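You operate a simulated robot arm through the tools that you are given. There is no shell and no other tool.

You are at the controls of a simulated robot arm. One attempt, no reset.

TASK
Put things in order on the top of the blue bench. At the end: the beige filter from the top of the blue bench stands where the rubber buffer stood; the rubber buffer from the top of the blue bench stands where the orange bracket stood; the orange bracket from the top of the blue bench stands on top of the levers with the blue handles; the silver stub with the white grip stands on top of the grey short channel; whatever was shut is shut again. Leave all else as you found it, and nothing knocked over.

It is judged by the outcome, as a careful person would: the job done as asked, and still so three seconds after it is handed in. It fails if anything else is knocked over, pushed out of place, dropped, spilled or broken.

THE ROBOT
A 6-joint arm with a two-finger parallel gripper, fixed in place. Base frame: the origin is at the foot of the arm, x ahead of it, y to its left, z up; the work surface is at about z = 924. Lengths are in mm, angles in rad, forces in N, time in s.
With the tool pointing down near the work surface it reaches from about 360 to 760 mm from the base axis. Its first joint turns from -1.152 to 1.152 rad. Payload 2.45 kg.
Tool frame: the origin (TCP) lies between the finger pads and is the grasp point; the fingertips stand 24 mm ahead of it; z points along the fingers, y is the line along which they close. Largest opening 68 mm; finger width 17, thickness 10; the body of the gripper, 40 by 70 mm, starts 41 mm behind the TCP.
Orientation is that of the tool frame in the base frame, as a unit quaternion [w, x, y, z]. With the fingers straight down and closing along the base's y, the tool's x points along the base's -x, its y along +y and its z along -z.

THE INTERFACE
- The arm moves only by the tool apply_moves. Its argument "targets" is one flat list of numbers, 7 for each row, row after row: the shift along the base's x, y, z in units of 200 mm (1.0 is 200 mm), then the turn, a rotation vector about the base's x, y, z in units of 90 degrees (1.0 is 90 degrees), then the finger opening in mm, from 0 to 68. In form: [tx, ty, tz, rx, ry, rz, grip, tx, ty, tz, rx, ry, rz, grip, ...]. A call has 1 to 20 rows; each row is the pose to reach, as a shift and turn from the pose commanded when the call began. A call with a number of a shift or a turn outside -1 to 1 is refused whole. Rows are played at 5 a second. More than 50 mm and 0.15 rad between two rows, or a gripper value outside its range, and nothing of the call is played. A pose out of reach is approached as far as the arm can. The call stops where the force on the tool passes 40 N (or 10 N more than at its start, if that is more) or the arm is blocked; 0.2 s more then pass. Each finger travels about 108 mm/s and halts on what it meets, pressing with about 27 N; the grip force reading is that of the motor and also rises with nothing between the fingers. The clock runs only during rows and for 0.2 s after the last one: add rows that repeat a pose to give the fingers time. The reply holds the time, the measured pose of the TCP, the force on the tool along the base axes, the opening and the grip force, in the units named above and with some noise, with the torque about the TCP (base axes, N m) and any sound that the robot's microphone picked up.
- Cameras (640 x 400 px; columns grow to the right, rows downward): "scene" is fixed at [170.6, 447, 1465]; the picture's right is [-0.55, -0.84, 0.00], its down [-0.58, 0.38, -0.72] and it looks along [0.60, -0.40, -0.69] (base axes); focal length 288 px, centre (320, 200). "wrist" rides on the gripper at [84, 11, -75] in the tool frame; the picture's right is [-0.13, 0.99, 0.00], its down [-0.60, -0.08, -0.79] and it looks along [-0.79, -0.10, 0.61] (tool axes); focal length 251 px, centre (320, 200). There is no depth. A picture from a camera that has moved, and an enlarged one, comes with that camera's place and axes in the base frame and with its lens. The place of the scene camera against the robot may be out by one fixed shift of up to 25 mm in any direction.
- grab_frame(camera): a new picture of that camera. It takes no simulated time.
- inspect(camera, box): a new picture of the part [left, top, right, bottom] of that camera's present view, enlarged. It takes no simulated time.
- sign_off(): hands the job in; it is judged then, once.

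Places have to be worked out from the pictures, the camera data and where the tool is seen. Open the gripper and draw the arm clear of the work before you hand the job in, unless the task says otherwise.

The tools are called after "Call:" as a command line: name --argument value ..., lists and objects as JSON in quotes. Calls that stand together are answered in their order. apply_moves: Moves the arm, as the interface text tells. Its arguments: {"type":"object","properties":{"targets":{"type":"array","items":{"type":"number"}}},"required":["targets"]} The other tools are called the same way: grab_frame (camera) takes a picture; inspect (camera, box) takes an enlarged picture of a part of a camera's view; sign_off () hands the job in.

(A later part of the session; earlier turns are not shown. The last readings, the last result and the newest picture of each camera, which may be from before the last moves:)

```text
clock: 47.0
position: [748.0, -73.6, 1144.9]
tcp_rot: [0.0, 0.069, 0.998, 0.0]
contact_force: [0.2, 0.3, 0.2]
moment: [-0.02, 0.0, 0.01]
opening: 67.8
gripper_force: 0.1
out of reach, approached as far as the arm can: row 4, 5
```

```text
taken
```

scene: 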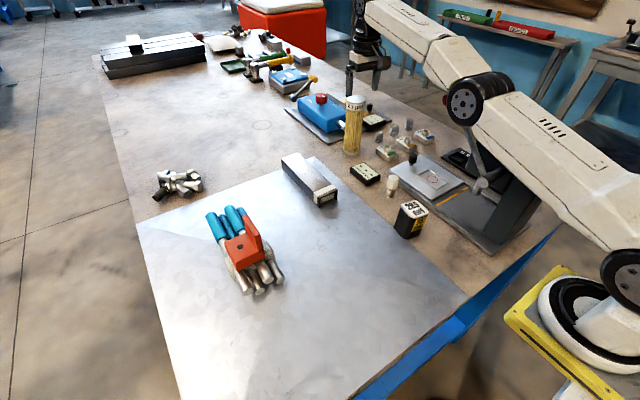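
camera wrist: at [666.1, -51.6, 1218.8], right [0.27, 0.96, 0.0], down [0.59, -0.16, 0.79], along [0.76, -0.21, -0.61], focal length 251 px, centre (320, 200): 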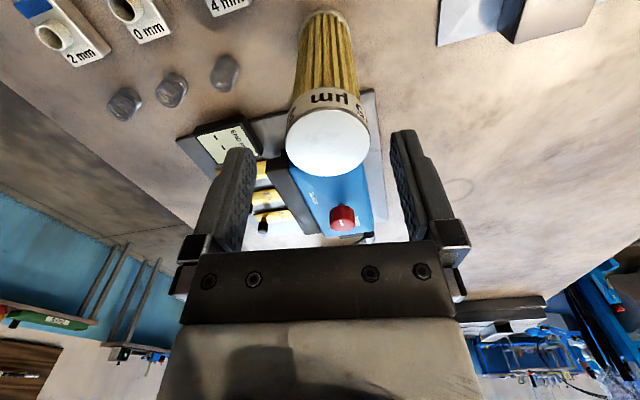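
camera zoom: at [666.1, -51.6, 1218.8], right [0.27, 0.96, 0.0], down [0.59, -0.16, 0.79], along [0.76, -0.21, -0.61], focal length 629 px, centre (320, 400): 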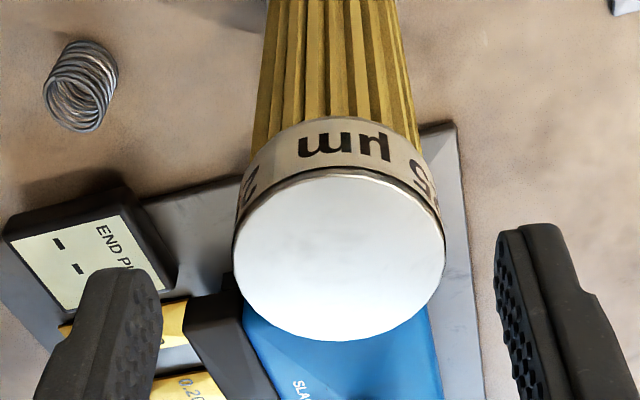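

Reach stops at about 752 mm radius with a vertical tool, so I'll need to tilt the fingers outward. First I check how close the elbow is to the red press handle.

Call:
inspect --camera "scene" --box '[330, 0, 640, 220]'

Call:
inspect --camera "scene" --box '[420, 60, 540, 200]'

```text
1.82 times, centred on (485, 110) of scene
camera zoom: at [170.6, 447.0, 1465.0], right [-0.55, -0.84, 0.0], down [-0.58, 0.38, -0.72], along [0.6, -0.4, -0.69], focal length 524 px, centre (20, 364)
```

zoom: 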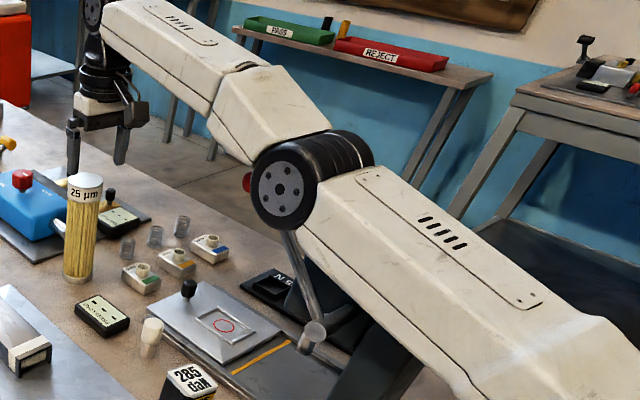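

```text
2.86 times, centred on (480, 130) of scene
camera zoom: at [170.6, 447.0, 1465.0], right [-0.55, -0.84, 0.0], down [-0.58, 0.38, -0.72], along [0.6, -0.4, -0.69], focal length 824 px, centre (-137, 400)
```

zoom: 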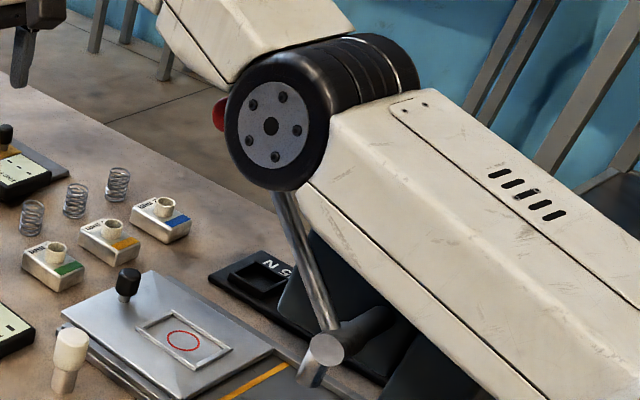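

The elbow clears the press lever, and lowering will raise it further. The filter's top centre is at about (768, -75), diameter 54. I'll tilt the fingers outward about 12° at this height to gain reach, then check the pose.

Call:
apply_moves --targets '[0, 0, 0, -0.006, -0.044, 0, 68, 0, 0, 0, -0.0123, -0.088, 0, 68, 0, 0, 0, -0.0185, -0.132, 0, 68, 0, 0, 0, -0.0185, -0.132, 0, 68, 0, 0, 0, -0.0185, -0.132, 0, 68]'

Call:
grab_frame --camera "wrist"

Call:
inspect --camera "wrist" --box '[220, 40, 420, 200]'

Call:
inspect --camera "scene" --box '[300, 0, 520, 170]'

```text
clock: 48.2
position: [748.3, -72.7, 1142.9]
tcp_rot: [0.104, 0.07, 0.992, -0.007]
contact_force: [-0.5, -0.5, -0.5]
moment: [-0.01, -0.02, 0.0]
opening: 68.2
gripper_force: 0.1
```

```text
taken
camera wrist: at [652.7, -49.1, 1198.6], right [0.26, 0.96, 0.03], down [0.41, -0.14, 0.9], along [0.87, -0.23, -0.43], focal length 251 px, centre (320, 200)
```

wrist: 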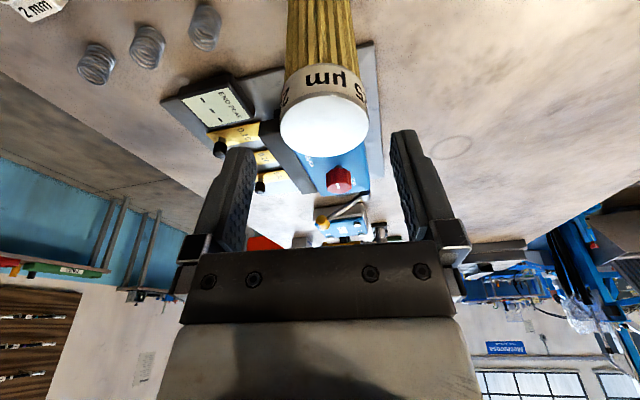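

```text
2.50 times, centred on (320, 120) of wrist
camera zoom: at [652.7, -49.1, 1198.6], right [0.26, 0.96, 0.03], down [0.41, -0.14, 0.9], along [0.87, -0.23, -0.43], focal length 629 px, centre (320, 400)
```

zoom: 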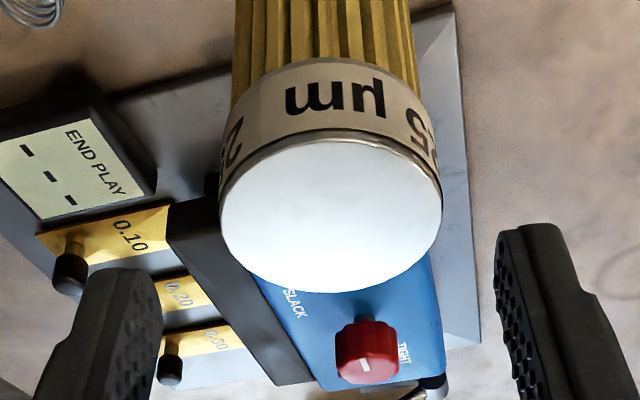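

```text
2.35 times, centred on (410, 85) of scene
camera zoom: at [170.6, 447.0, 1465.0], right [-0.55, -0.84, 0.0], down [-0.58, 0.38, -0.72], along [0.6, -0.4, -0.69], focal length 679 px, centre (108, 471)
```

zoom: 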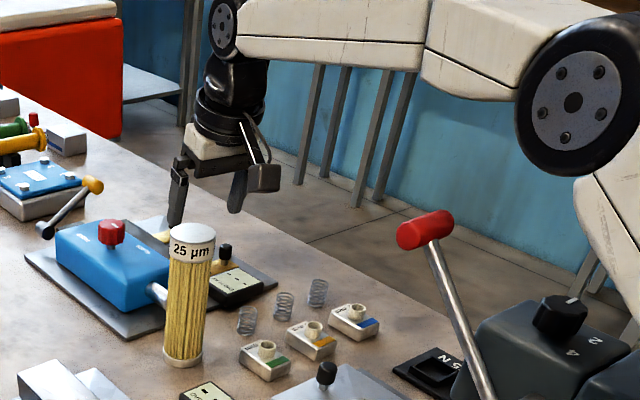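

With the tilt the elbow is much higher and clear. The filter axis is about 20 mm further out at (769, -74.5). I'll move over it at this height, then descend partway.

Call:
apply_moves --targets '[0.05, -0.004, 0, 0, 0, 0, 68, 0.103, -0.0075, 0, 0, 0, 0, 68, 0.103, -0.0075, 0, 0, 0, 0, 68]'

Call:
inspect --camera "wrist" --box '[200, 60, 440, 250]'

Call:
inspect --camera "scene" --box '[310, 30, 430, 170]'

```text
clock: 49.0
position: [769.1, -75.4, 1142.0]
tcp_rot: [0.104, 0.07, 0.992, -0.007]
contact_force: [-0.5, 0.0, -0.1]
moment: [-0.01, 0.0, -0.01]
opening: 68.0
gripper_force: 0.0
```

```text
2.11 times, centred on (320, 155) of wrist
camera zoom: at [673.2, -51.6, 1198.8], right [0.26, 0.96, 0.03], down [0.41, -0.14, 0.9], along [0.87, -0.23, -0.43], focal length 529 px, centre (320, 295)
```

zoom: 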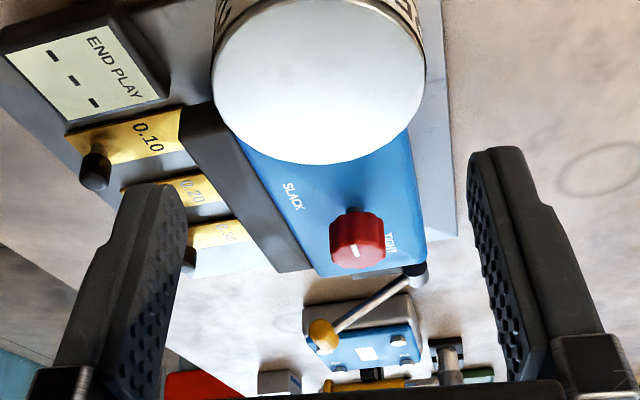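

```text
2.86 times, centred on (370, 100) of scene
camera zoom: at [170.6, 447.0, 1465.0], right [-0.55, -0.84, 0.0], down [-0.58, 0.38, -0.72], along [0.6, -0.4, -0.69], focal length 824 px, centre (177, 486)
```

zoom: 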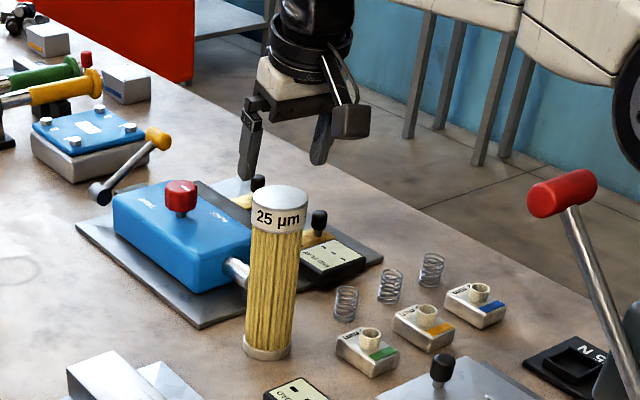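

The blue device has a shaft ending near the filter. I'll check whether it touches or holds the filter before gripping.

Call:
inspect --camera "scene" --box '[290, 80, 390, 170]'

Call:
inspect --camera "scene" --box '[330, 110, 380, 160]'

```text
4.44 times, centred on (340, 125) of scene
camera zoom: at [170.6, 447.0, 1465.0], right [-0.55, -0.84, 0.0], down [-0.58, 0.38, -0.72], along [0.6, -0.4, -0.69], focal length 1282 px, centre (231, 533)
```

zoom: 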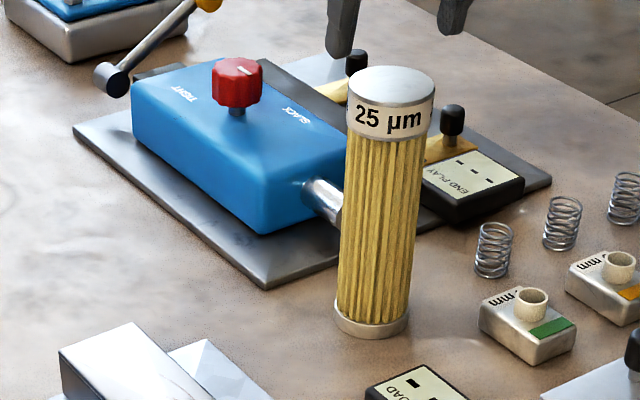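

```text
8.00 times, centred on (355, 135) of scene
camera zoom: at [170.6, 447.0, 1465.0], right [-0.55, -0.84, 0.0], down [-0.58, 0.38, -0.72], along [0.6, -0.4, -0.69], focal length 2307 px, centre (40, 720)
```

zoom: 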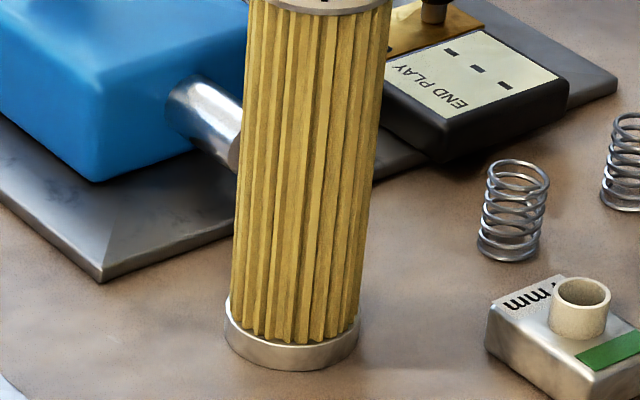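

The shaft sits behind the filter, not touching it. Descending around the filter top to TCP z≈1075 first.

Call:
apply_moves --targets '[0, 0, -0.1, 0, 0, 0, 68, 0, 0, -0.2, 0, 0, 0, 68, 0, 0, -0.28, 0, 0, 0, 68, 0, 0, -0.335, 0, 0, 0, 68, 0, 0, -0.335, 0, 0, 0, 68]'

Call:
grab_frame --camera "wrist"

Call:
inspect --camera "scene" --box '[300, 50, 420, 170]'

```text
clock: 50.2
position: [769.1, -74.4, 1076.6]
tcp_rot: [0.104, 0.069, 0.992, -0.008]
contact_force: [-0.3, -0.9, -0.7]
moment: [-0.01, 0.02, 0.0]
opening: 67.9
gripper_force: 0.0
```

```text
taken
camera wrist: at [672.0, -50.3, 1130.8], right [0.26, 0.96, 0.03], down [0.41, -0.14, 0.9], along [0.87, -0.23, -0.43], focal length 251 px, centre (320, 200)
```

wrist: 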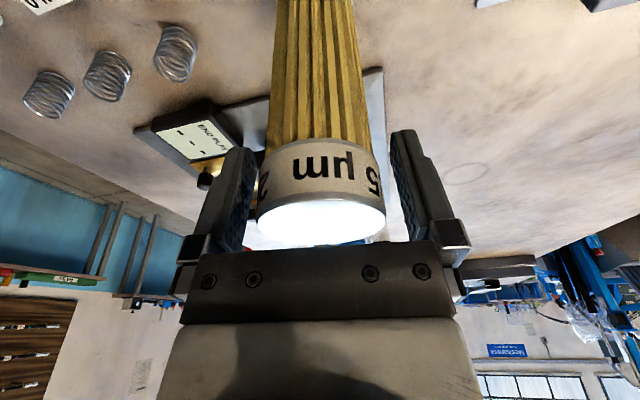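

```text
3.33 times, centred on (360, 110) of scene
camera zoom: at [170.6, 447.0, 1465.0], right [-0.55, -0.84, 0.0], down [-0.58, 0.38, -0.72], along [0.6, -0.4, -0.69], focal length 961 px, centre (187, 500)
```

zoom: 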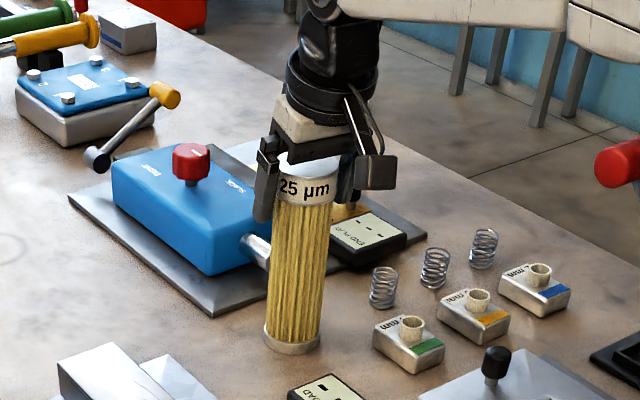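

The filter cap is centred between the fingers. Lowering another 11 mm and closing.

Call:
apply_moves --targets '[0, 0, -0.03, 0, 0, 0, 68, 0, 0, -0.055, 0, 0, 0, 68, 0, 0, -0.055, 0, 0, 0, 60, 0, 0, -0.055, 0, 0, 0, 52, 0, 0, -0.055, 0, 0, 0, 45, 0, 0, -0.055, 0, 0, 0, 40, 0, 0, -0.055, 0, 0, 0, 40]'

Call:
apply_moves --targets '[0, 0, 0.015, 0, 0, 0, 40, 0, 0, 0.035, 0, 0, 0, 40, 0, 0, 0.06, 0, 0, 0, 40, 0, 0, 0.06, 0, 0, 0, 40]'

Call:
grab_frame --camera "wrist"

Call:
inspect --camera "scene" --box '[300, 50, 420, 170]'

```text
clock: 51.8
position: [768.9, -74.4, 1065.3]
tcp_rot: [0.105, 0.069, 0.992, -0.007]
contact_force: [-0.5, -0.5, -0.1]
moment: [-0.04, -0.01, 0.01]
opening: 53.5
gripper_force: 26.9
```

```text
clock: 52.8
position: [767.6, -74.1, 1077.3]
tcp_rot: [0.104, 0.07, 0.992, -0.007]
contact_force: [-0.1, -0.3, -1.7]
moment: [0.0, 0.03, 0.0]
opening: 53.4
gripper_force: 27.1
```

```text
taken
camera wrist: at [672.0, -50.5, 1132.0], right [0.26, 0.96, 0.03], down [0.41, -0.14, 0.9], along [0.87, -0.23, -0.43], focal length 251 px, centre (320, 200)
```

wrist: 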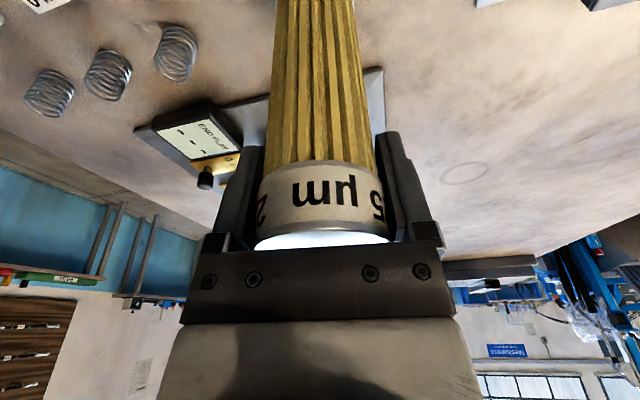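

```text
3.33 times, centred on (360, 110) of scene
camera zoom: at [170.7, 447.0, 1464.9], right [-0.55, -0.84, 0.0], down [-0.58, 0.38, -0.72], along [0.6, -0.4, -0.69], focal length 961 px, centre (187, 500)
```

zoom: 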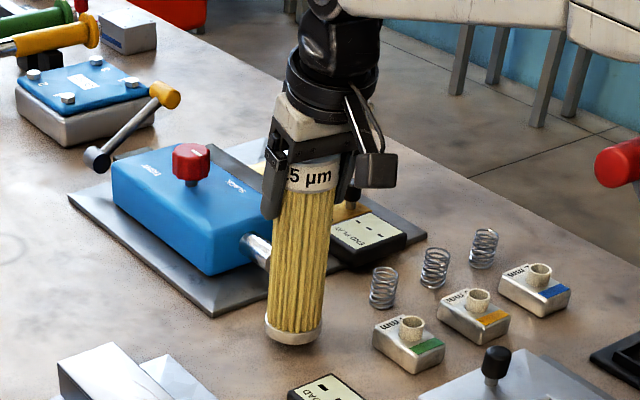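

The filter is held (53 mm, 1.7 N) and lifted cleanly. I'll raise it about 90 mm and carry it to the buffer's old spot near (506.5, 146.5).

Call:
apply_moves --targets '[0, 0, 0.12, 0, 0, 0, 40, 0, 0, 0.28, 0, 0, 0, 40, 0, 0, 0.4, 0, 0, 0, 40, -0.06, 0.05, 0.44, 0, 0, 0, 40, -0.2, 0.17, 0.44, 0, 0, 0, 40, -0.36, 0.3, 0.44, 0, 0, 0, 40, -0.52, 0.44, 0.44, 0, 0, 0, 40, -0.68, 0.57, 0.44, 0, 0, 0, 40, -0.8, 0.67, 0.44, 0, 0, 0, 40, -0.8, 0.67, 0.44, 0, 0, 0, 40]'

Call:
grab_frame --camera "scene"

Call:
grab_frame --camera "wrist"

```text
clock: 55.0
position: [607.7, 59.5, 1165.7]
tcp_rot: [0.104, 0.069, 0.992, -0.007]
contact_force: [0.3, -0.6, -1.7]
moment: [0.05, -0.01, -0.01]
opening: 53.4
gripper_force: 26.5
```

```text
taken
```

scene: 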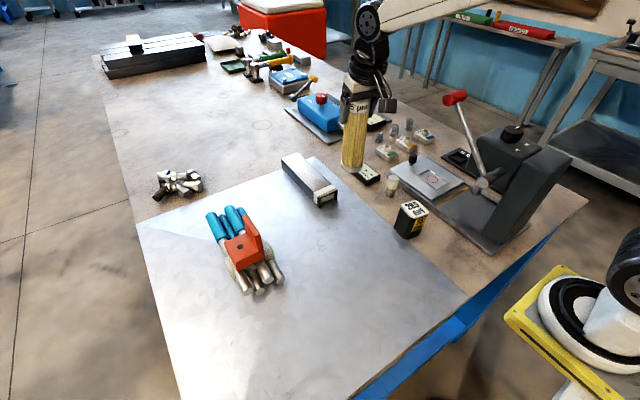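

```text
taken
camera wrist: at [511.6, 83.3, 1220.8], right [0.26, 0.96, 0.03], down [0.41, -0.14, 0.9], along [0.87, -0.23, -0.43], focal length 251 px, centre (320, 200)
```

wrist: 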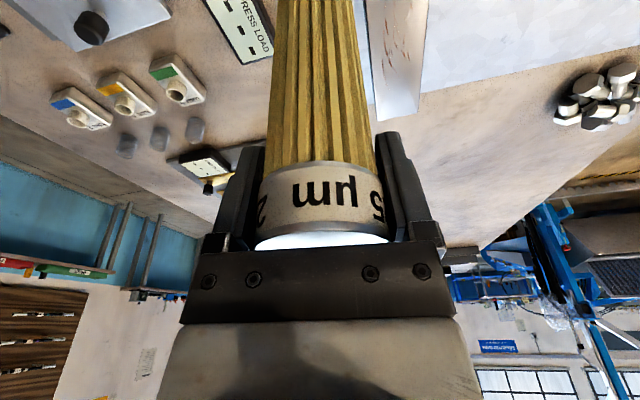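

Held steady. Continuing to above the target spot.

Call:
apply_moves --targets '[-0.1, 0.086, 0, 0, 0, 0, 40, -0.25, 0.215, 0, 0, 0, 0, 40, -0.4, 0.344, 0, 0, 0, 0, 40, -0.506, 0.435, 0, 0, 0, 0, 40, -0.506, 0.435, 0, 0, 0, 0, 40]'

Call:
apply_moves --targets '[0, 0, -0.12, 0, 0, 0, 40, 0, 0, -0.28, 0, 0, 0, 40, 0, 0, -0.4, 0, 0, 0, 40, 0, 0, -0.45, 0, 0, 0, 40, 0, 0, -0.45, 0, 0, 0, 40]'

Call:
inspect --camera "scene" --box '[270, 100, 430, 260]'

Call:
grab_frame --camera "wrist"

```text
clock: 56.2
position: [507.4, 147.5, 1164.1]
tcp_rot: [0.104, 0.07, 0.992, -0.007]
contact_force: [-0.5, -0.4, -1.6]
moment: [0.01, -0.01, 0.02]
opening: 53.2
gripper_force: 26.5
```

```text
clock: 57.4
position: [507.6, 146.1, 1073.7]
tcp_rot: [0.105, 0.069, 0.992, -0.008]
contact_force: [0.2, 0.0, -1.5]
moment: [0.0, -0.02, 0.0]
opening: 53.4
gripper_force: 26.8
```

```text
2.50 times, centred on (350, 180) of scene
camera zoom: at [170.6, 447.0, 1464.9], right [-0.55, -0.84, 0.0], down [-0.58, 0.38, -0.72], along [0.6, -0.4, -0.69], focal length 721 px, centre (245, 250)
```

zoom: 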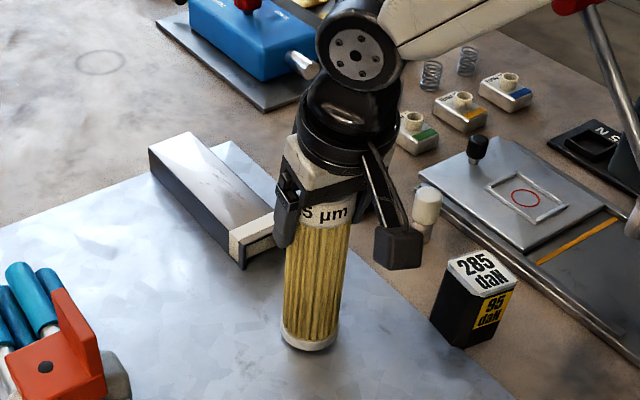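

```text
taken
camera wrist: at [411.5, 170.0, 1129.7], right [0.26, 0.96, 0.03], down [0.41, -0.14, 0.9], along [0.87, -0.23, -0.43], focal length 251 px, centre (320, 200)
```

wrist: 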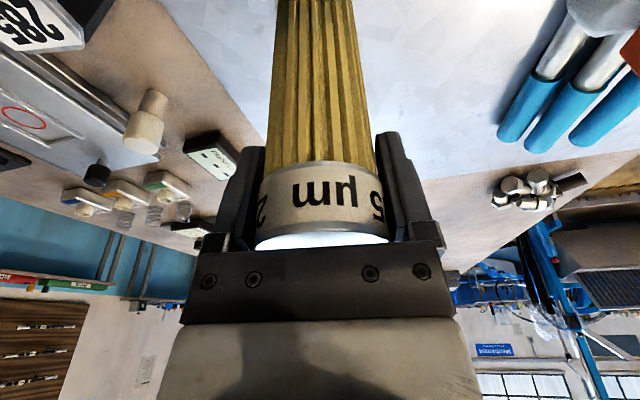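

About 8 mm above the bench. Lowering in small steps until contact.

Call:
apply_moves --targets '[0, 0, -0.02, 0, 0, 0, 40, 0, 0, -0.032, 0, 0, 0, 40, 0, 0, -0.032, 0, 0, 0, 40]'

Call:
apply_moves --targets '[0, 0, -0.008, 0, 0, 0, 40, 0, 0, -0.008, 0, 0, 0, 40]'

```text
clock: 58.2
position: [507.6, 145.9, 1067.9]
tcp_rot: [0.105, 0.069, 0.992, -0.007]
contact_force: [-1.2, -0.6, 4.3]
moment: [-0.23, 0.24, 0.04]
opening: 53.4
gripper_force: 26.7
```

```text
clock: 58.8
position: [508.7, 147.2, 1069.4]
tcp_rot: [0.106, 0.069, 0.992, -0.007]
contact_force: [-2.0, -2.4, 19.1]
moment: [-0.36, -0.06, -0.07]
opening: 53.8
gripper_force: 27.2
```

Contact made, with 19 N now. I'll back off 1 mm and open the fingers slowly.

Call:
apply_moves --targets '[0, 0, 0.006, 0, 0, 0, 50, 0, 0, 0.006, 0, 0, 0, 53, 0, 0, 0.006, 0, 0, 0, 56, 0, 0, 0.006, 0, 0, 0, 61, 0, 0, 0.006, 0, 0, 0, 68, 0, 0, 0.006, 0, 0, 0, 68]'

Call:
grab_frame --camera "wrist"

Call:
inspect --camera "scene" --box '[270, 100, 430, 260]'

```text
clock: 60.2
position: [505.8, 145.3, 1067.6]
tcp_rot: [0.105, 0.07, 0.992, -0.007]
contact_force: [0.6, -1.1, 0.4]
moment: [0.02, -0.04, -0.02]
opening: 67.9
gripper_force: 0.0
```

```text
taken
camera wrist: at [411.5, 170.3, 1123.6], right [0.26, 0.96, 0.03], down [0.41, -0.14, 0.9], along [0.87, -0.23, -0.43], focal length 251 px, centre (320, 200)
```

wrist: 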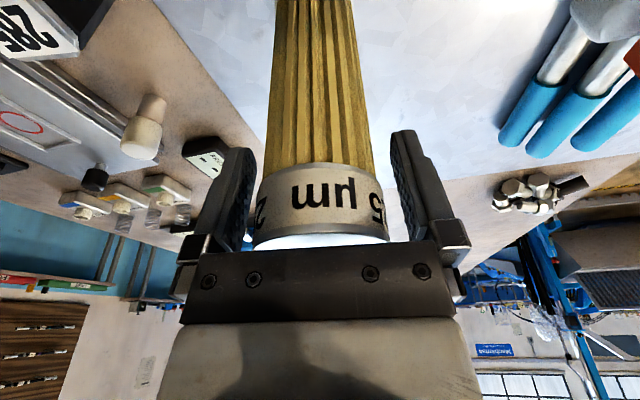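

```text
2.50 times, centred on (350, 180) of scene
camera zoom: at [170.6, 447.0, 1465.0], right [-0.55, -0.84, 0.0], down [-0.58, 0.38, -0.72], along [0.6, -0.4, -0.69], focal length 721 px, centre (245, 250)
```

zoom: 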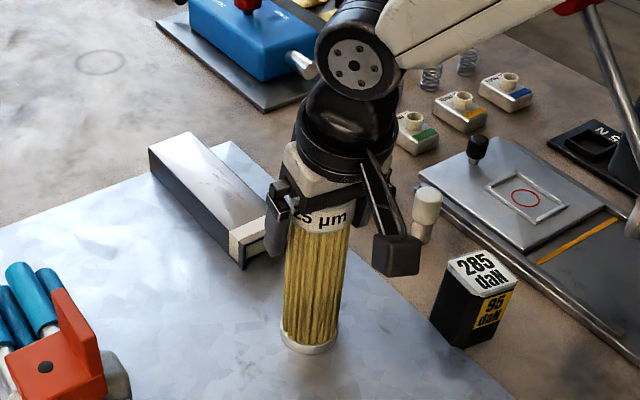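

The filter stands free. Rising straight up well clear, then removing the tilt.

Call:
apply_moves --targets '[0, 0, 0.06, 0, 0, 0, 68, 0, 0, 0.2, 0, 0, 0, 68, 0, 0, 0.38, 0, 0, 0, 68, 0, 0, 0.55, 0, 0, 0, 68, 0, 0, 0.55, 0.006, 0.044, 0, 68, 0, 0, 0.55, 0.0123, 0.088, 0, 68, 0, 0, 0.55, 0.0185, 0.132, 0, 68, 0, 0, 0.55, 0.0185, 0.132, 0, 68]'

Call:
grab_frame --camera "wrist"

Call:
grab_frame --camera "scene"

Call:
inspect --camera "scene" --box '[290, 130, 450, 250]'

```text
clock: 62.0
position: [507.5, 146.3, 1177.4]
tcp_rot: [-0.001, 0.069, 0.998, 0.0]
contact_force: [0.0, -0.1, 0.2]
moment: [-0.03, 0.0, -0.01]
opening: 68.1
gripper_force: 0.0
```

```text
taken
camera wrist: at [425.5, 168.4, 1252.4], right [0.27, 0.96, 0.0], down [0.59, -0.16, 0.79], along [0.76, -0.21, -0.61], focal length 251 px, centre (320, 200)
```

wrist: 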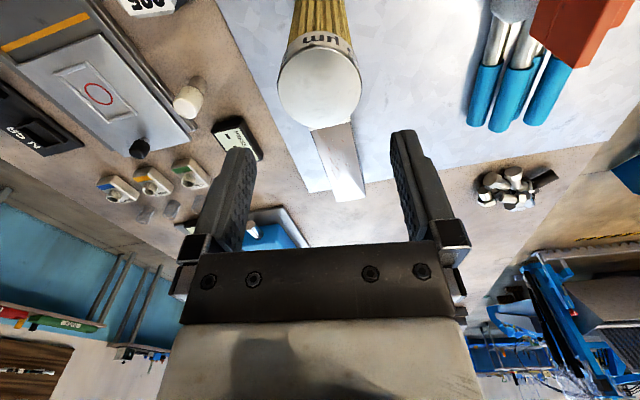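

```text
taken
```

scene: 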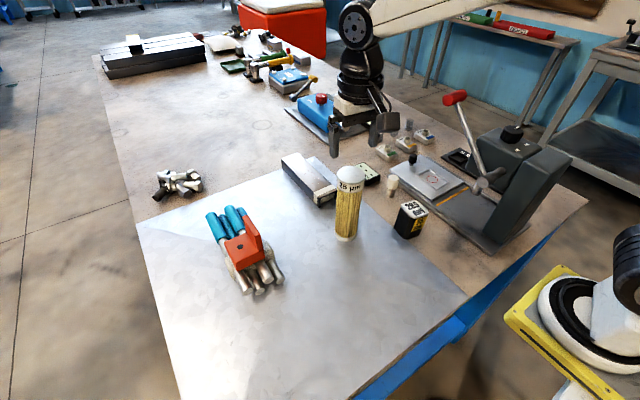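

```text
3.33 times, centred on (370, 190) of scene
camera zoom: at [170.6, 447.0, 1465.0], right [-0.55, -0.84, 0.0], down [-0.58, 0.38, -0.72], along [0.6, -0.4, -0.69], focal length 961 px, centre (153, 233)
```

zoom: 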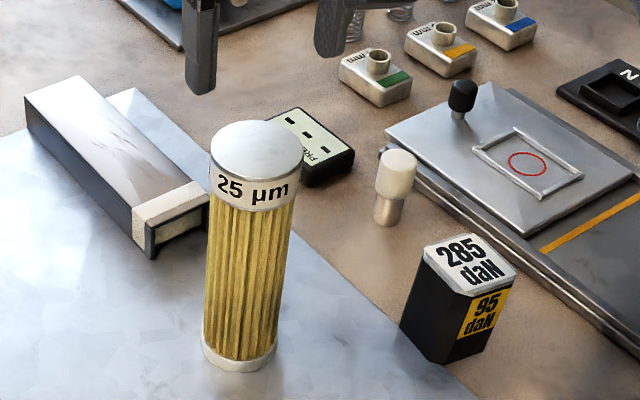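

All three moved items stand properly. Now for the stub and channel: I'll move to a viewpoint where both can be measured, keeping clear of the red handle.

Call:
apply_moves --targets '[0, -0.2, 0, 0, 0, 0.03, 68, 0, -0.4, 0, 0, 0, 0.06, 68, 0, -0.55, -0.1, 0, 0, 0.089, 68, 0, -0.55, -0.1, 0, 0, 0.089, 68]'

Call:
grab_frame --camera "wrist"

Call:
inspect --camera "wrist" --box '[180, 20, 300, 120]'

Call:
inspect --camera "wrist" --box '[320, 60, 480, 190]'

```text
clock: 63.0
position: [506.4, 35.7, 1161.0]
tcp_rot: [-0.001, 0.0, 1.0, 0.0]
contact_force: [1.0, 0.5, 0.3]
moment: [-0.02, -0.02, -0.03]
opening: 68.0
gripper_force: 0.2
```

```text
taken
camera wrist: at [421.9, 46.8, 1234.9], right [0.13, 0.99, 0.0], down [0.6, -0.08, 0.79], along [0.79, -0.1, -0.61], focal length 251 px, centre (320, 200)
```

wrist: 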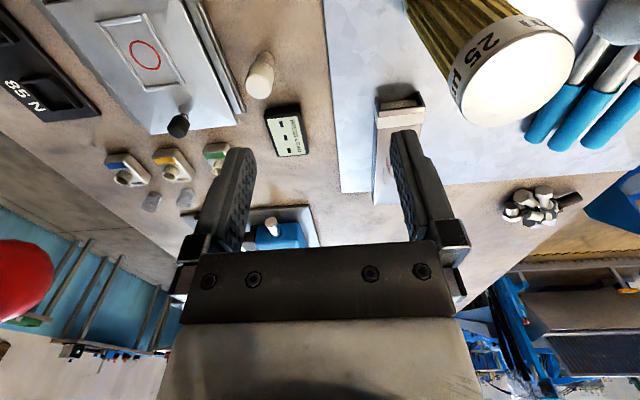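

```text
4.00 times, centred on (240, 70) of wrist
camera zoom: at [421.9, 46.8, 1234.9], right [0.13, 0.99, 0.0], down [0.6, -0.08, 0.79], along [0.79, -0.1, -0.61], focal length 1006 px, centre (640, 720)
```

zoom: 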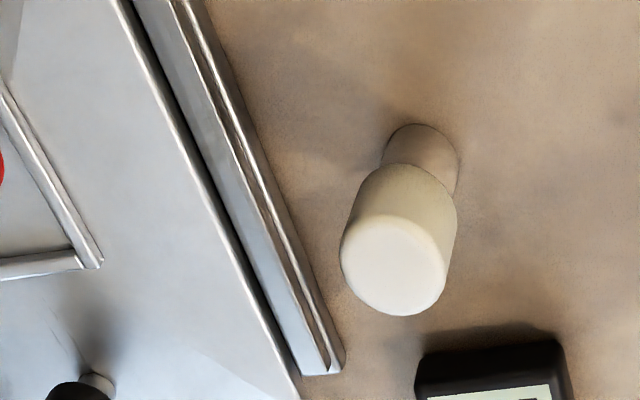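

```text
3.08 times, centred on (400, 125) of wrist
camera zoom: at [421.9, 46.8, 1234.9], right [0.13, 0.99, 0.0], down [0.6, -0.08, 0.79], along [0.79, -0.1, -0.61], focal length 774 px, centre (74, 431)
```

zoom: 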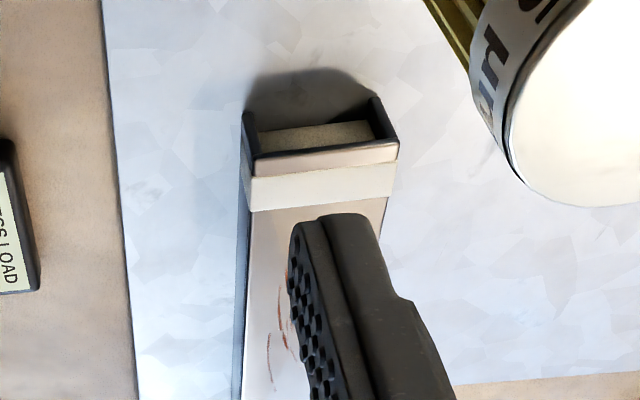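

The stub is at about (546, -35), top z≈984. The channel spans x 610–806, y 95–152, top z≈960. The red handle near (500, -95, 1197) would crowd a vertical wrist, so I'll use yaw -90° with an 18° sideways tilt (wrist toward +y). First the yaw turn.

Call:
apply_moves --targets '[0.02, 0, 0, 0, 0, -0.09, 60, 0.04, 0, 0, 0, 0, -0.18, 60, 0.06, 0, 0, 0, 0, -0.27, 60, 0.08, 0, 0, 0, 0, -0.36, 60, 0.1, 0, 0, 0, 0, -0.45, 60, 0.12, 0, 0, 0, 0, -0.54, 60, 0.14, 0, 0, 0, 0, -0.63, 60, 0.16, 0, 0, 0, 0, -0.72, 60, 0.18, 0, 0, 0, 0, -0.81, 60, 0.2, 0, 0, 0, 0, -0.9, 60, 0.2, 0, 0, 0, 0, -0.96, 60, 0.2, 0, 0, 0, 0, -1.0, 60, 0.2, 0, 0, 0, 0, -1.0, 60]'

Call:
apply_moves --targets '[0, 0, 0, -0.07, 0, 0, 60, 0, 0, 0, -0.14, 0, 0, 60, 0, 0, 0, -0.2, 0, 0, 60, 0, 0, 0, -0.2, 0, 0, 60]'

Call:
grab_frame --camera "wrist"

Call:
grab_frame --camera "scene"

```text
clock: 65.8
position: [546.9, 36.7, 1158.9]
tcp_rot: [0.0, 0.708, 0.707, 0.0]
contact_force: [-0.2, 0.6, 0.7]
moment: [0.02, 0.0, 0.0]
opening: 60.1
gripper_force: 0.2
```

```text
clock: 66.8
position: [546.7, 37.8, 1160.0]
tcp_rot: [0.111, 0.698, 0.698, -0.111]
contact_force: [-0.3, 0.9, -0.1]
moment: [0.0, 0.0, -0.02]
opening: 60.0
gripper_force: 0.1
```

```text
taken
camera wrist: at [557.4, 139.5, 1203.1], right [0.99, -0.12, 0.04], down [-0.08, -0.33, 0.94], along [-0.1, -0.94, -0.34], focal length 251 px, centre (320, 200)
```

wrist: 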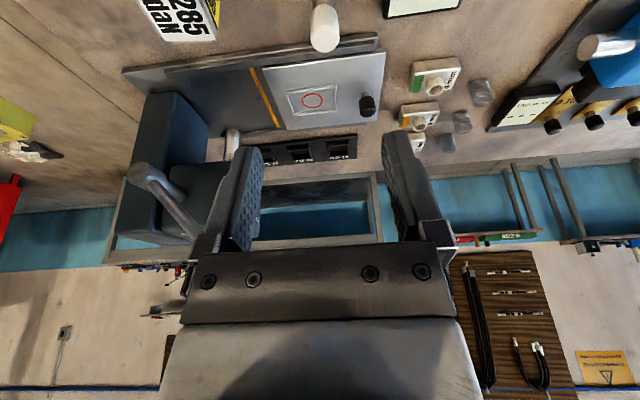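

```text
taken
```

scene: 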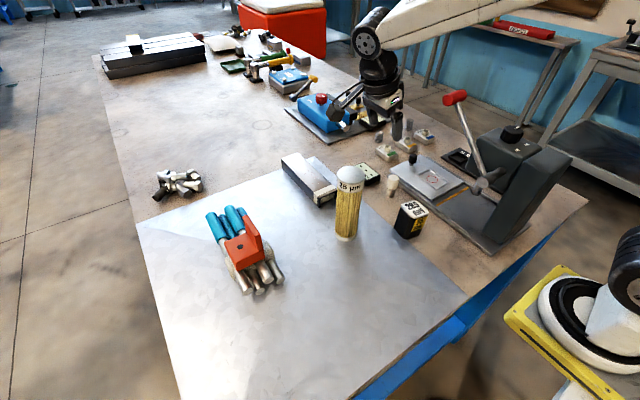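

Orientation achieved. Moving over the stub at about z=1060 for a close check.

Call:
apply_moves --targets '[0, -0.1, -0.12, 0, 0, 0, 60, 0, -0.2, -0.25, 0, 0, 0, 60, 0, -0.3, -0.38, 0, 0, 0, 60, 0, -0.355, -0.5, 0, 0, 0, 60, 0, -0.355, -0.5, 0, 0, 0, 60]'

Call:
grab_frame --camera "wrist"

Call:
inspect --camera "wrist" --box '[250, 60, 390, 180]'

Call:
inspect --camera "scene" --box '[320, 30, 520, 220]'

```text
clock: 68.0
position: [548.5, -35.3, 1058.4]
tcp_rot: [0.11, 0.698, 0.699, -0.111]
contact_force: [-0.1, 0.0, 0.6]
moment: [0.01, 0.0, 0.02]
opening: 60.1
gripper_force: 0.1
```

```text
taken
camera wrist: at [558.4, 67.4, 1102.3], right [0.99, -0.12, 0.04], down [-0.08, -0.33, 0.94], along [-0.1, -0.94, -0.34], focal length 251 px, centre (320, 200)
```

wrist: 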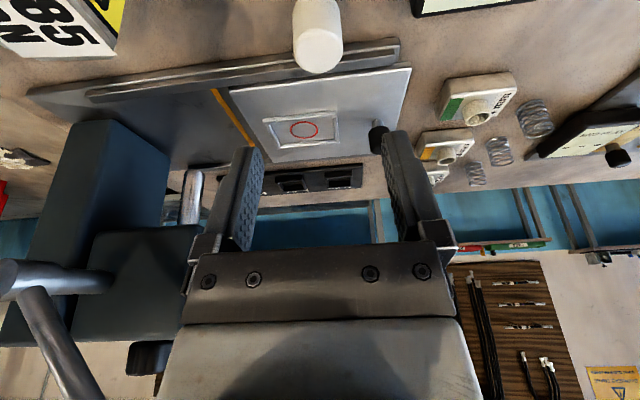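

```text
3.33 times, centred on (320, 120) of wrist
camera zoom: at [558.4, 67.4, 1102.3], right [0.99, -0.12, 0.04], down [-0.08, -0.33, 0.94], along [-0.1, -0.94, -0.34], focal length 838 px, centre (320, 467)
```

zoom: 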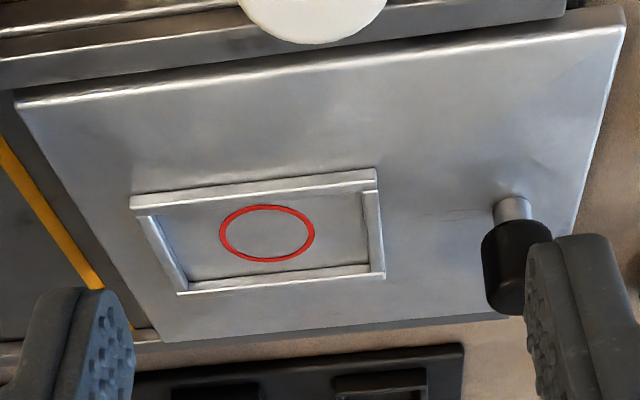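

```text
2.11 times, centred on (420, 125) of scene
camera zoom: at [170.6, 447.0, 1465.0], right [-0.55, -0.84, 0.0], down [-0.58, 0.38, -0.72], along [0.6, -0.4, -0.69], focal length 607 px, centre (110, 358)
```

zoom: 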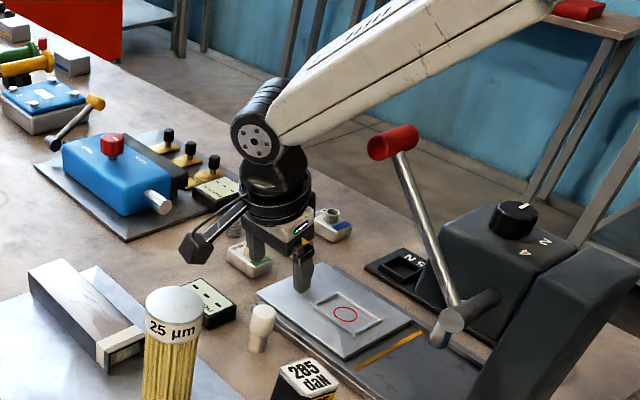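

The handle is well clear. The stub appears about 2.5 mm in +x and 4 mm in +y from the tool; I'll correct that and lower to just above it.

Call:
apply_moves --targets '[0.01, 0.015, -0.1, 0, 0, 0, 60, 0.012, 0.018, -0.2, 0, 0, 0, 60, 0.012, 0.018, -0.23, 0, 0, 0, 60, 0.012, 0.018, -0.23, 0, 0, 0, 60]'

Call:
grab_frame --camera "wrist"

Call:
inspect --camera "wrist" --box '[220, 20, 420, 220]'

Call:
inspect --camera "scene" --box '[340, 100, 460, 220]'

```text
clock: 69.0
position: [548.5, -32.5, 1012.3]
tcp_rot: [0.11, 0.698, 0.699, -0.11]
contact_force: [0.8, -0.8, 0.0]
moment: [0.02, 0.05, -0.04]
opening: 59.7
gripper_force: 0.1
```

```text
taken
camera wrist: at [559.5, 70.7, 1056.6], right [0.99, -0.12, 0.04], down [-0.08, -0.33, 0.94], along [-0.1, -0.94, -0.34], focal length 251 px, centre (320, 200)
```

wrist: 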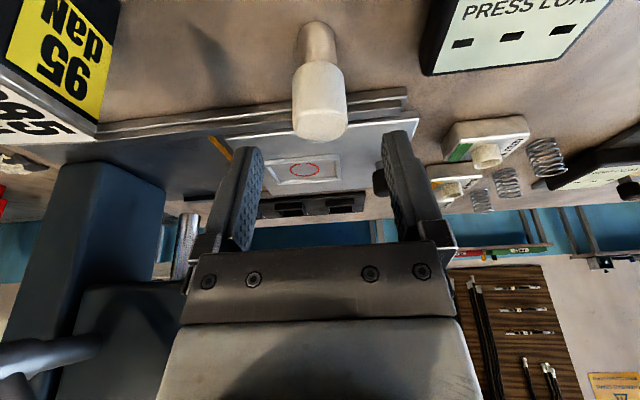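

```text
2.00 times, centred on (320, 120) of wrist
camera zoom: at [559.5, 70.7, 1056.6], right [0.99, -0.12, 0.04], down [-0.08, -0.33, 0.94], along [-0.1, -0.94, -0.34], focal length 503 px, centre (320, 360)
```

zoom: 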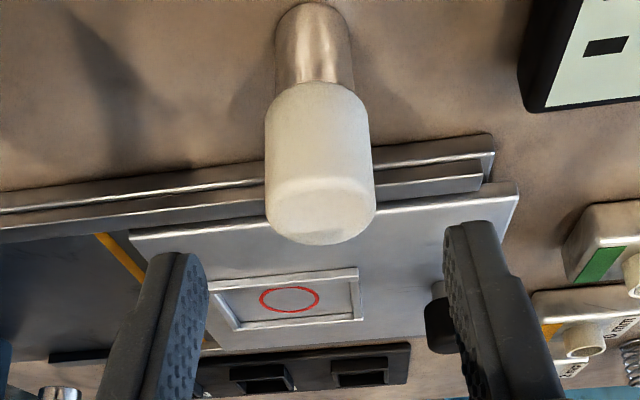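

```text
3.33 times, centred on (400, 160) of scene
camera zoom: at [170.6, 447.0, 1465.0], right [-0.55, -0.84, 0.0], down [-0.58, 0.38, -0.72], along [0.6, -0.4, -0.69], focal length 961 px, centre (53, 333)
```

zoom: 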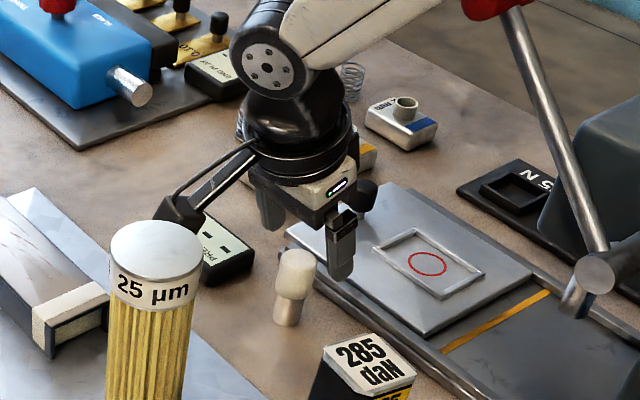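

The stub is centred between the fingers, with its white grip at about z 959–982. Lowering to TCP z≈972, then closing.

Call:
apply_moves --targets '[0.004, 0, -0.08, 0, 0, 0, 60, 0.006, 0, -0.15, 0, 0, 0, 60, 0.006, 0, -0.2, 0, 0, 0, 60, 0.006, 0, -0.2, 0, 0, 0, 60]'

Call:
grab_frame --camera "wrist"

Call:
inspect --camera "scene" --box '[340, 100, 460, 220]'

```text
clock: 70.0
position: [551.4, -30.2, 971.8]
tcp_rot: [0.111, 0.698, 0.699, -0.111]
contact_force: [0.0, -0.1, -0.3]
moment: [0.01, -0.01, 0.01]
opening: 60.1
gripper_force: 0.1
```

```text
taken
camera wrist: at [561.4, 72.1, 1017.2], right [0.99, -0.12, 0.04], down [-0.08, -0.33, 0.94], along [-0.1, -0.94, -0.34], focal length 251 px, centre (320, 200)
```

wrist: 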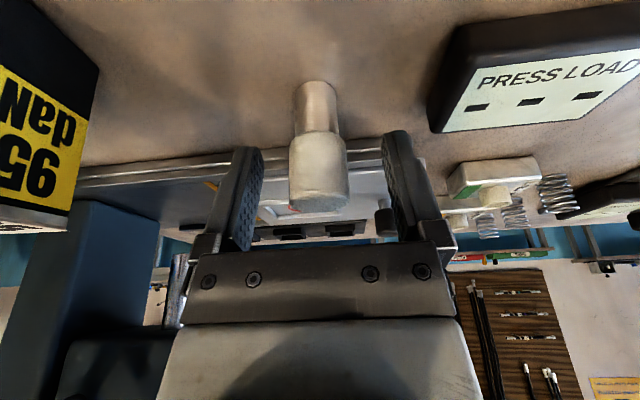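

```text
3.33 times, centred on (400, 160) of scene
camera zoom: at [170.6, 447.0, 1465.0], right [-0.55, -0.84, 0.0], down [-0.58, 0.38, -0.72], along [0.6, -0.4, -0.69], focal length 961 px, centre (53, 333)
```

zoom: 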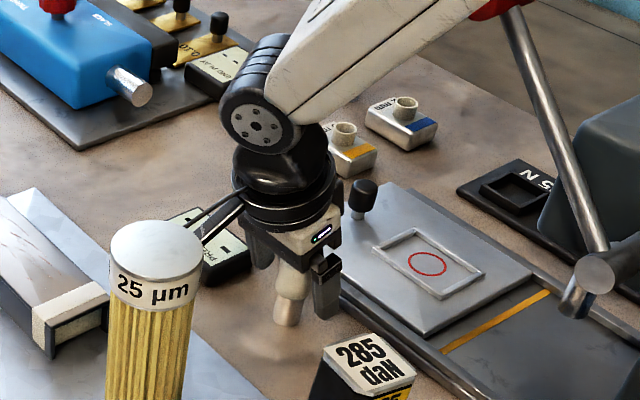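

Well centred. Closing on the white grip and making a small test lift.

Call:
apply_moves --targets '[0, 0, 0, 0, 0, 0, 48, 0, 0, 0, 0, 0, 0, 36, 0, 0, 0, 0, 0, 0, 25, 0, 0, 0, 0, 0, 0, 15, 0, 0, 0, 0, 0, 0, 10, 0, 0, 0, 0, 0, 0, 10]'

Call:
apply_moves --targets '[0, 0, 0.015, 0, 0, 0, 10, 0, 0, 0.035, 0, 0, 0, 10, 0, 0, 0.06, 0, 0, 0, 10, 0, 0, 0.06, 0, 0, 0, 10]'

Call:
grab_frame --camera "wrist"

Call:
inspect --camera "scene" --box '[340, 100, 460, 220]'

```text
clock: 71.4
position: [550.8, -30.7, 973.1]
tcp_rot: [0.11, 0.699, 0.698, -0.111]
contact_force: [-0.4, -0.6, 0.1]
moment: [-0.02, 0.0, 0.0]
opening: 26.7
gripper_force: 26.5
```

```text
clock: 72.4
position: [550.2, -31.1, 984.7]
tcp_rot: [0.111, 0.698, 0.699, -0.111]
contact_force: [-0.5, -0.5, -1.3]
moment: [-0.01, 0.0, 0.01]
opening: 26.9
gripper_force: 26.7
```

```text
taken
camera wrist: at [560.7, 72.3, 1029.0], right [0.99, -0.12, 0.04], down [-0.08, -0.33, 0.94], along [-0.1, -0.94, -0.34], focal length 251 px, centre (320, 200)
```

wrist: 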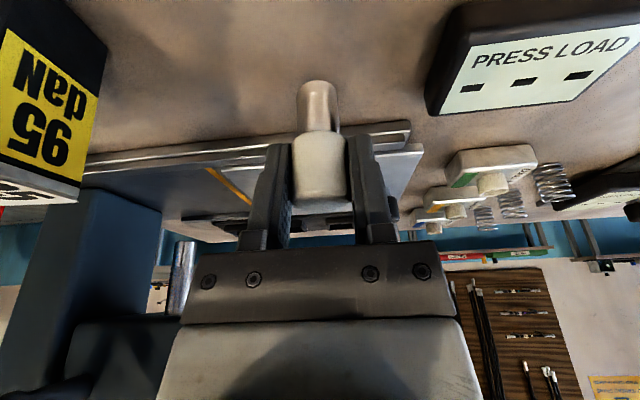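

```text
3.33 times, centred on (400, 160) of scene
camera zoom: at [170.6, 447.0, 1464.9], right [-0.55, -0.84, 0.0], down [-0.58, 0.38, -0.72], along [0.6, -0.4, -0.69], focal length 961 px, centre (53, 333)
```

zoom: 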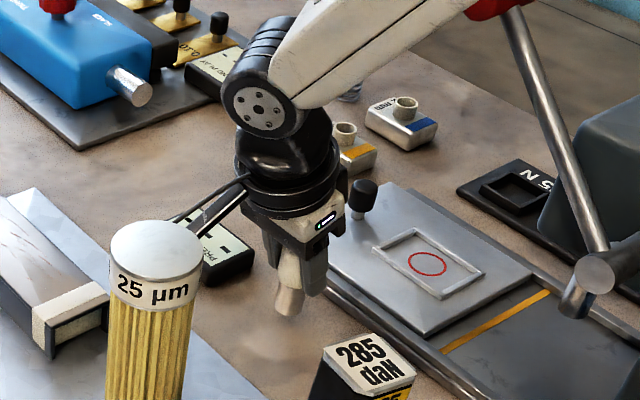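

The stub is held (27 mm). Lifting to carry height and moving over the channel at about (700, 123).

Call:
apply_moves --targets '[0, 0, 0.1, 0, 0, 0, 10, 0, 0, 0.25, 0, 0, 0, 10, 0, 0, 0.4, 0, 0, 0, 10, 0.06, 0.06, 0.45, 0, 0, 0, 10, 0.2, 0.2, 0.45, 0, 0, 0, 10, 0.35, 0.35, 0.45, 0, 0, 0, 10, 0.5, 0.5, 0.45, 0, 0, 0, 10, 0.64, 0.65, 0.45, 0, 0, 0, 10, 0.75, 0.77, 0.45, 0, 0, 0, 10, 0.75, 0.77, 0.45, 0, 0, 0, 10]'

Call:
grab_frame --camera "wrist"

Call:
grab_frame --camera "scene"

Call:
inspect --camera "scene" --box '[260, 90, 400, 220]'

```text
clock: 74.6
position: [699.6, 122.2, 1073.6]
tcp_rot: [0.111, 0.699, 0.698, -0.111]
contact_force: [0.2, 0.5, -1.1]
moment: [-0.02, 0.03, -0.03]
opening: 26.8
gripper_force: 26.6
```

```text
taken
camera wrist: at [709.4, 225.2, 1118.6], right [0.99, -0.12, 0.04], down [-0.08, -0.33, 0.94], along [-0.1, -0.94, -0.34], focal length 251 px, centre (320, 200)
```

wrist: 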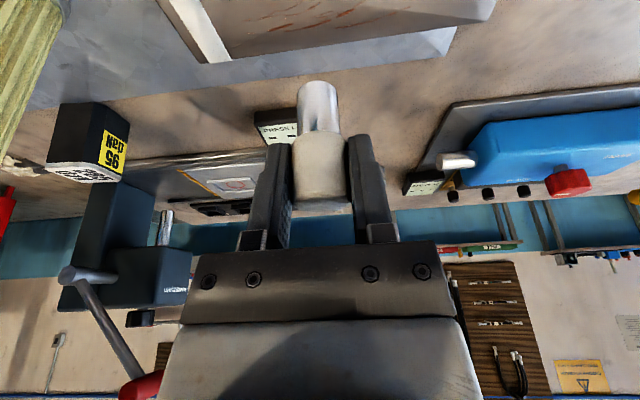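

```text
taken
```

scene: 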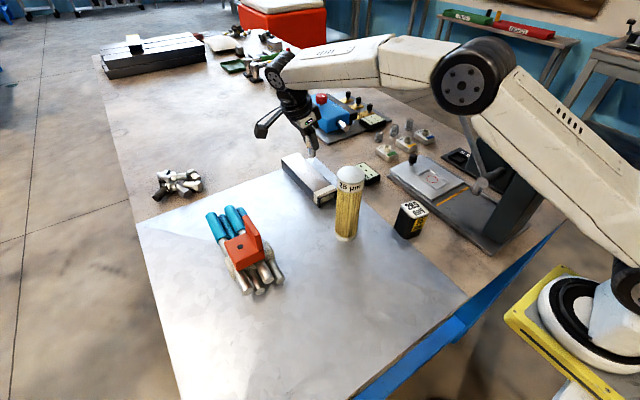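

```text
3.08 times, centred on (330, 155) of scene
camera zoom: at [170.6, 447.0, 1464.9], right [-0.55, -0.84, 0.0], down [-0.58, 0.38, -0.72], along [0.6, -0.4, -0.69], focal length 887 px, centre (289, 338)
```

zoom: 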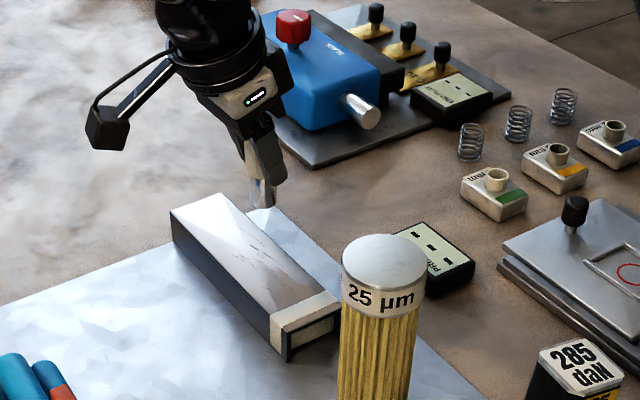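

Over the channel; its centreline reads about y≈125. Adjusting +3 mm in y and lowering to about 8 mm above the surface.

Call:
apply_moves --targets '[0, 0.01, -0.1, 0, 0, 0, 10, 0, 0.015, -0.2, 0, 0, 0, 10, 0, 0.015, -0.265, 0, 0, 0, 10, 0, 0.015, -0.285, 0, 0, 0, 10, 0, 0.015, -0.285, 0, 0, 0, 10]'

Call:
inspect --camera "scene" --box '[270, 120, 370, 220]'

Call:
grab_frame --camera "wrist"

```text
clock: 75.8
position: [701.9, 125.3, 1016.3]
tcp_rot: [0.111, 0.698, 0.699, -0.11]
contact_force: [0.2, -0.7, -0.9]
moment: [0.01, 0.02, 0.01]
opening: 26.6
gripper_force: 27.6
```

```text
4.00 times, centred on (320, 170) of scene
camera zoom: at [170.6, 447.0, 1464.9], right [-0.55, -0.84, 0.0], down [-0.58, 0.38, -0.72], along [0.6, -0.4, -0.69], focal length 1154 px, centre (320, 320)
```

zoom: 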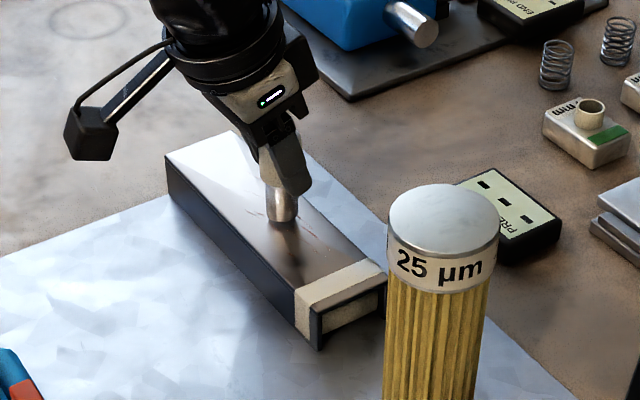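

```text
taken
camera wrist: at [712.0, 228.4, 1061.3], right [0.99, -0.12, 0.04], down [-0.08, -0.33, 0.94], along [-0.1, -0.94, -0.34], focal length 251 px, centre (320, 200)
```

wrist: 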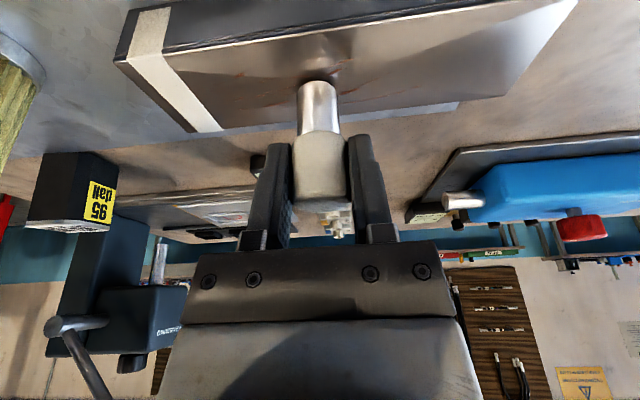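

The channel spans y 98–153 here and the stub is centred on it. Lowering in small steps.

Call:
apply_moves --targets '[0, 0, -0.015, 0, 0, 0, 10, 0, 0, -0.025, 0, 0, 0, 10, 0, 0, -0.025, 0, 0, 0, 10]'

Call:
apply_moves --targets '[0, 0, -0.007, 0, 0, 0, 10, 0, 0, -0.007, 0, 0, 0, 10]'

```text
clock: 76.6
position: [701.1, 125.5, 1013.4]
tcp_rot: [0.111, 0.698, 0.698, -0.111]
contact_force: [-0.7, 0.9, 1.7]
moment: [0.05, 0.0, 0.01]
opening: 26.9
gripper_force: 26.6
```

```text
clock: 77.2
position: [701.4, 125.4, 1012.9]
tcp_rot: [0.111, 0.699, 0.698, -0.11]
contact_force: [-1.7, -1.2, 11.4]
moment: [-0.09, 0.17, -0.04]
opening: 26.7
gripper_force: 27.1
```

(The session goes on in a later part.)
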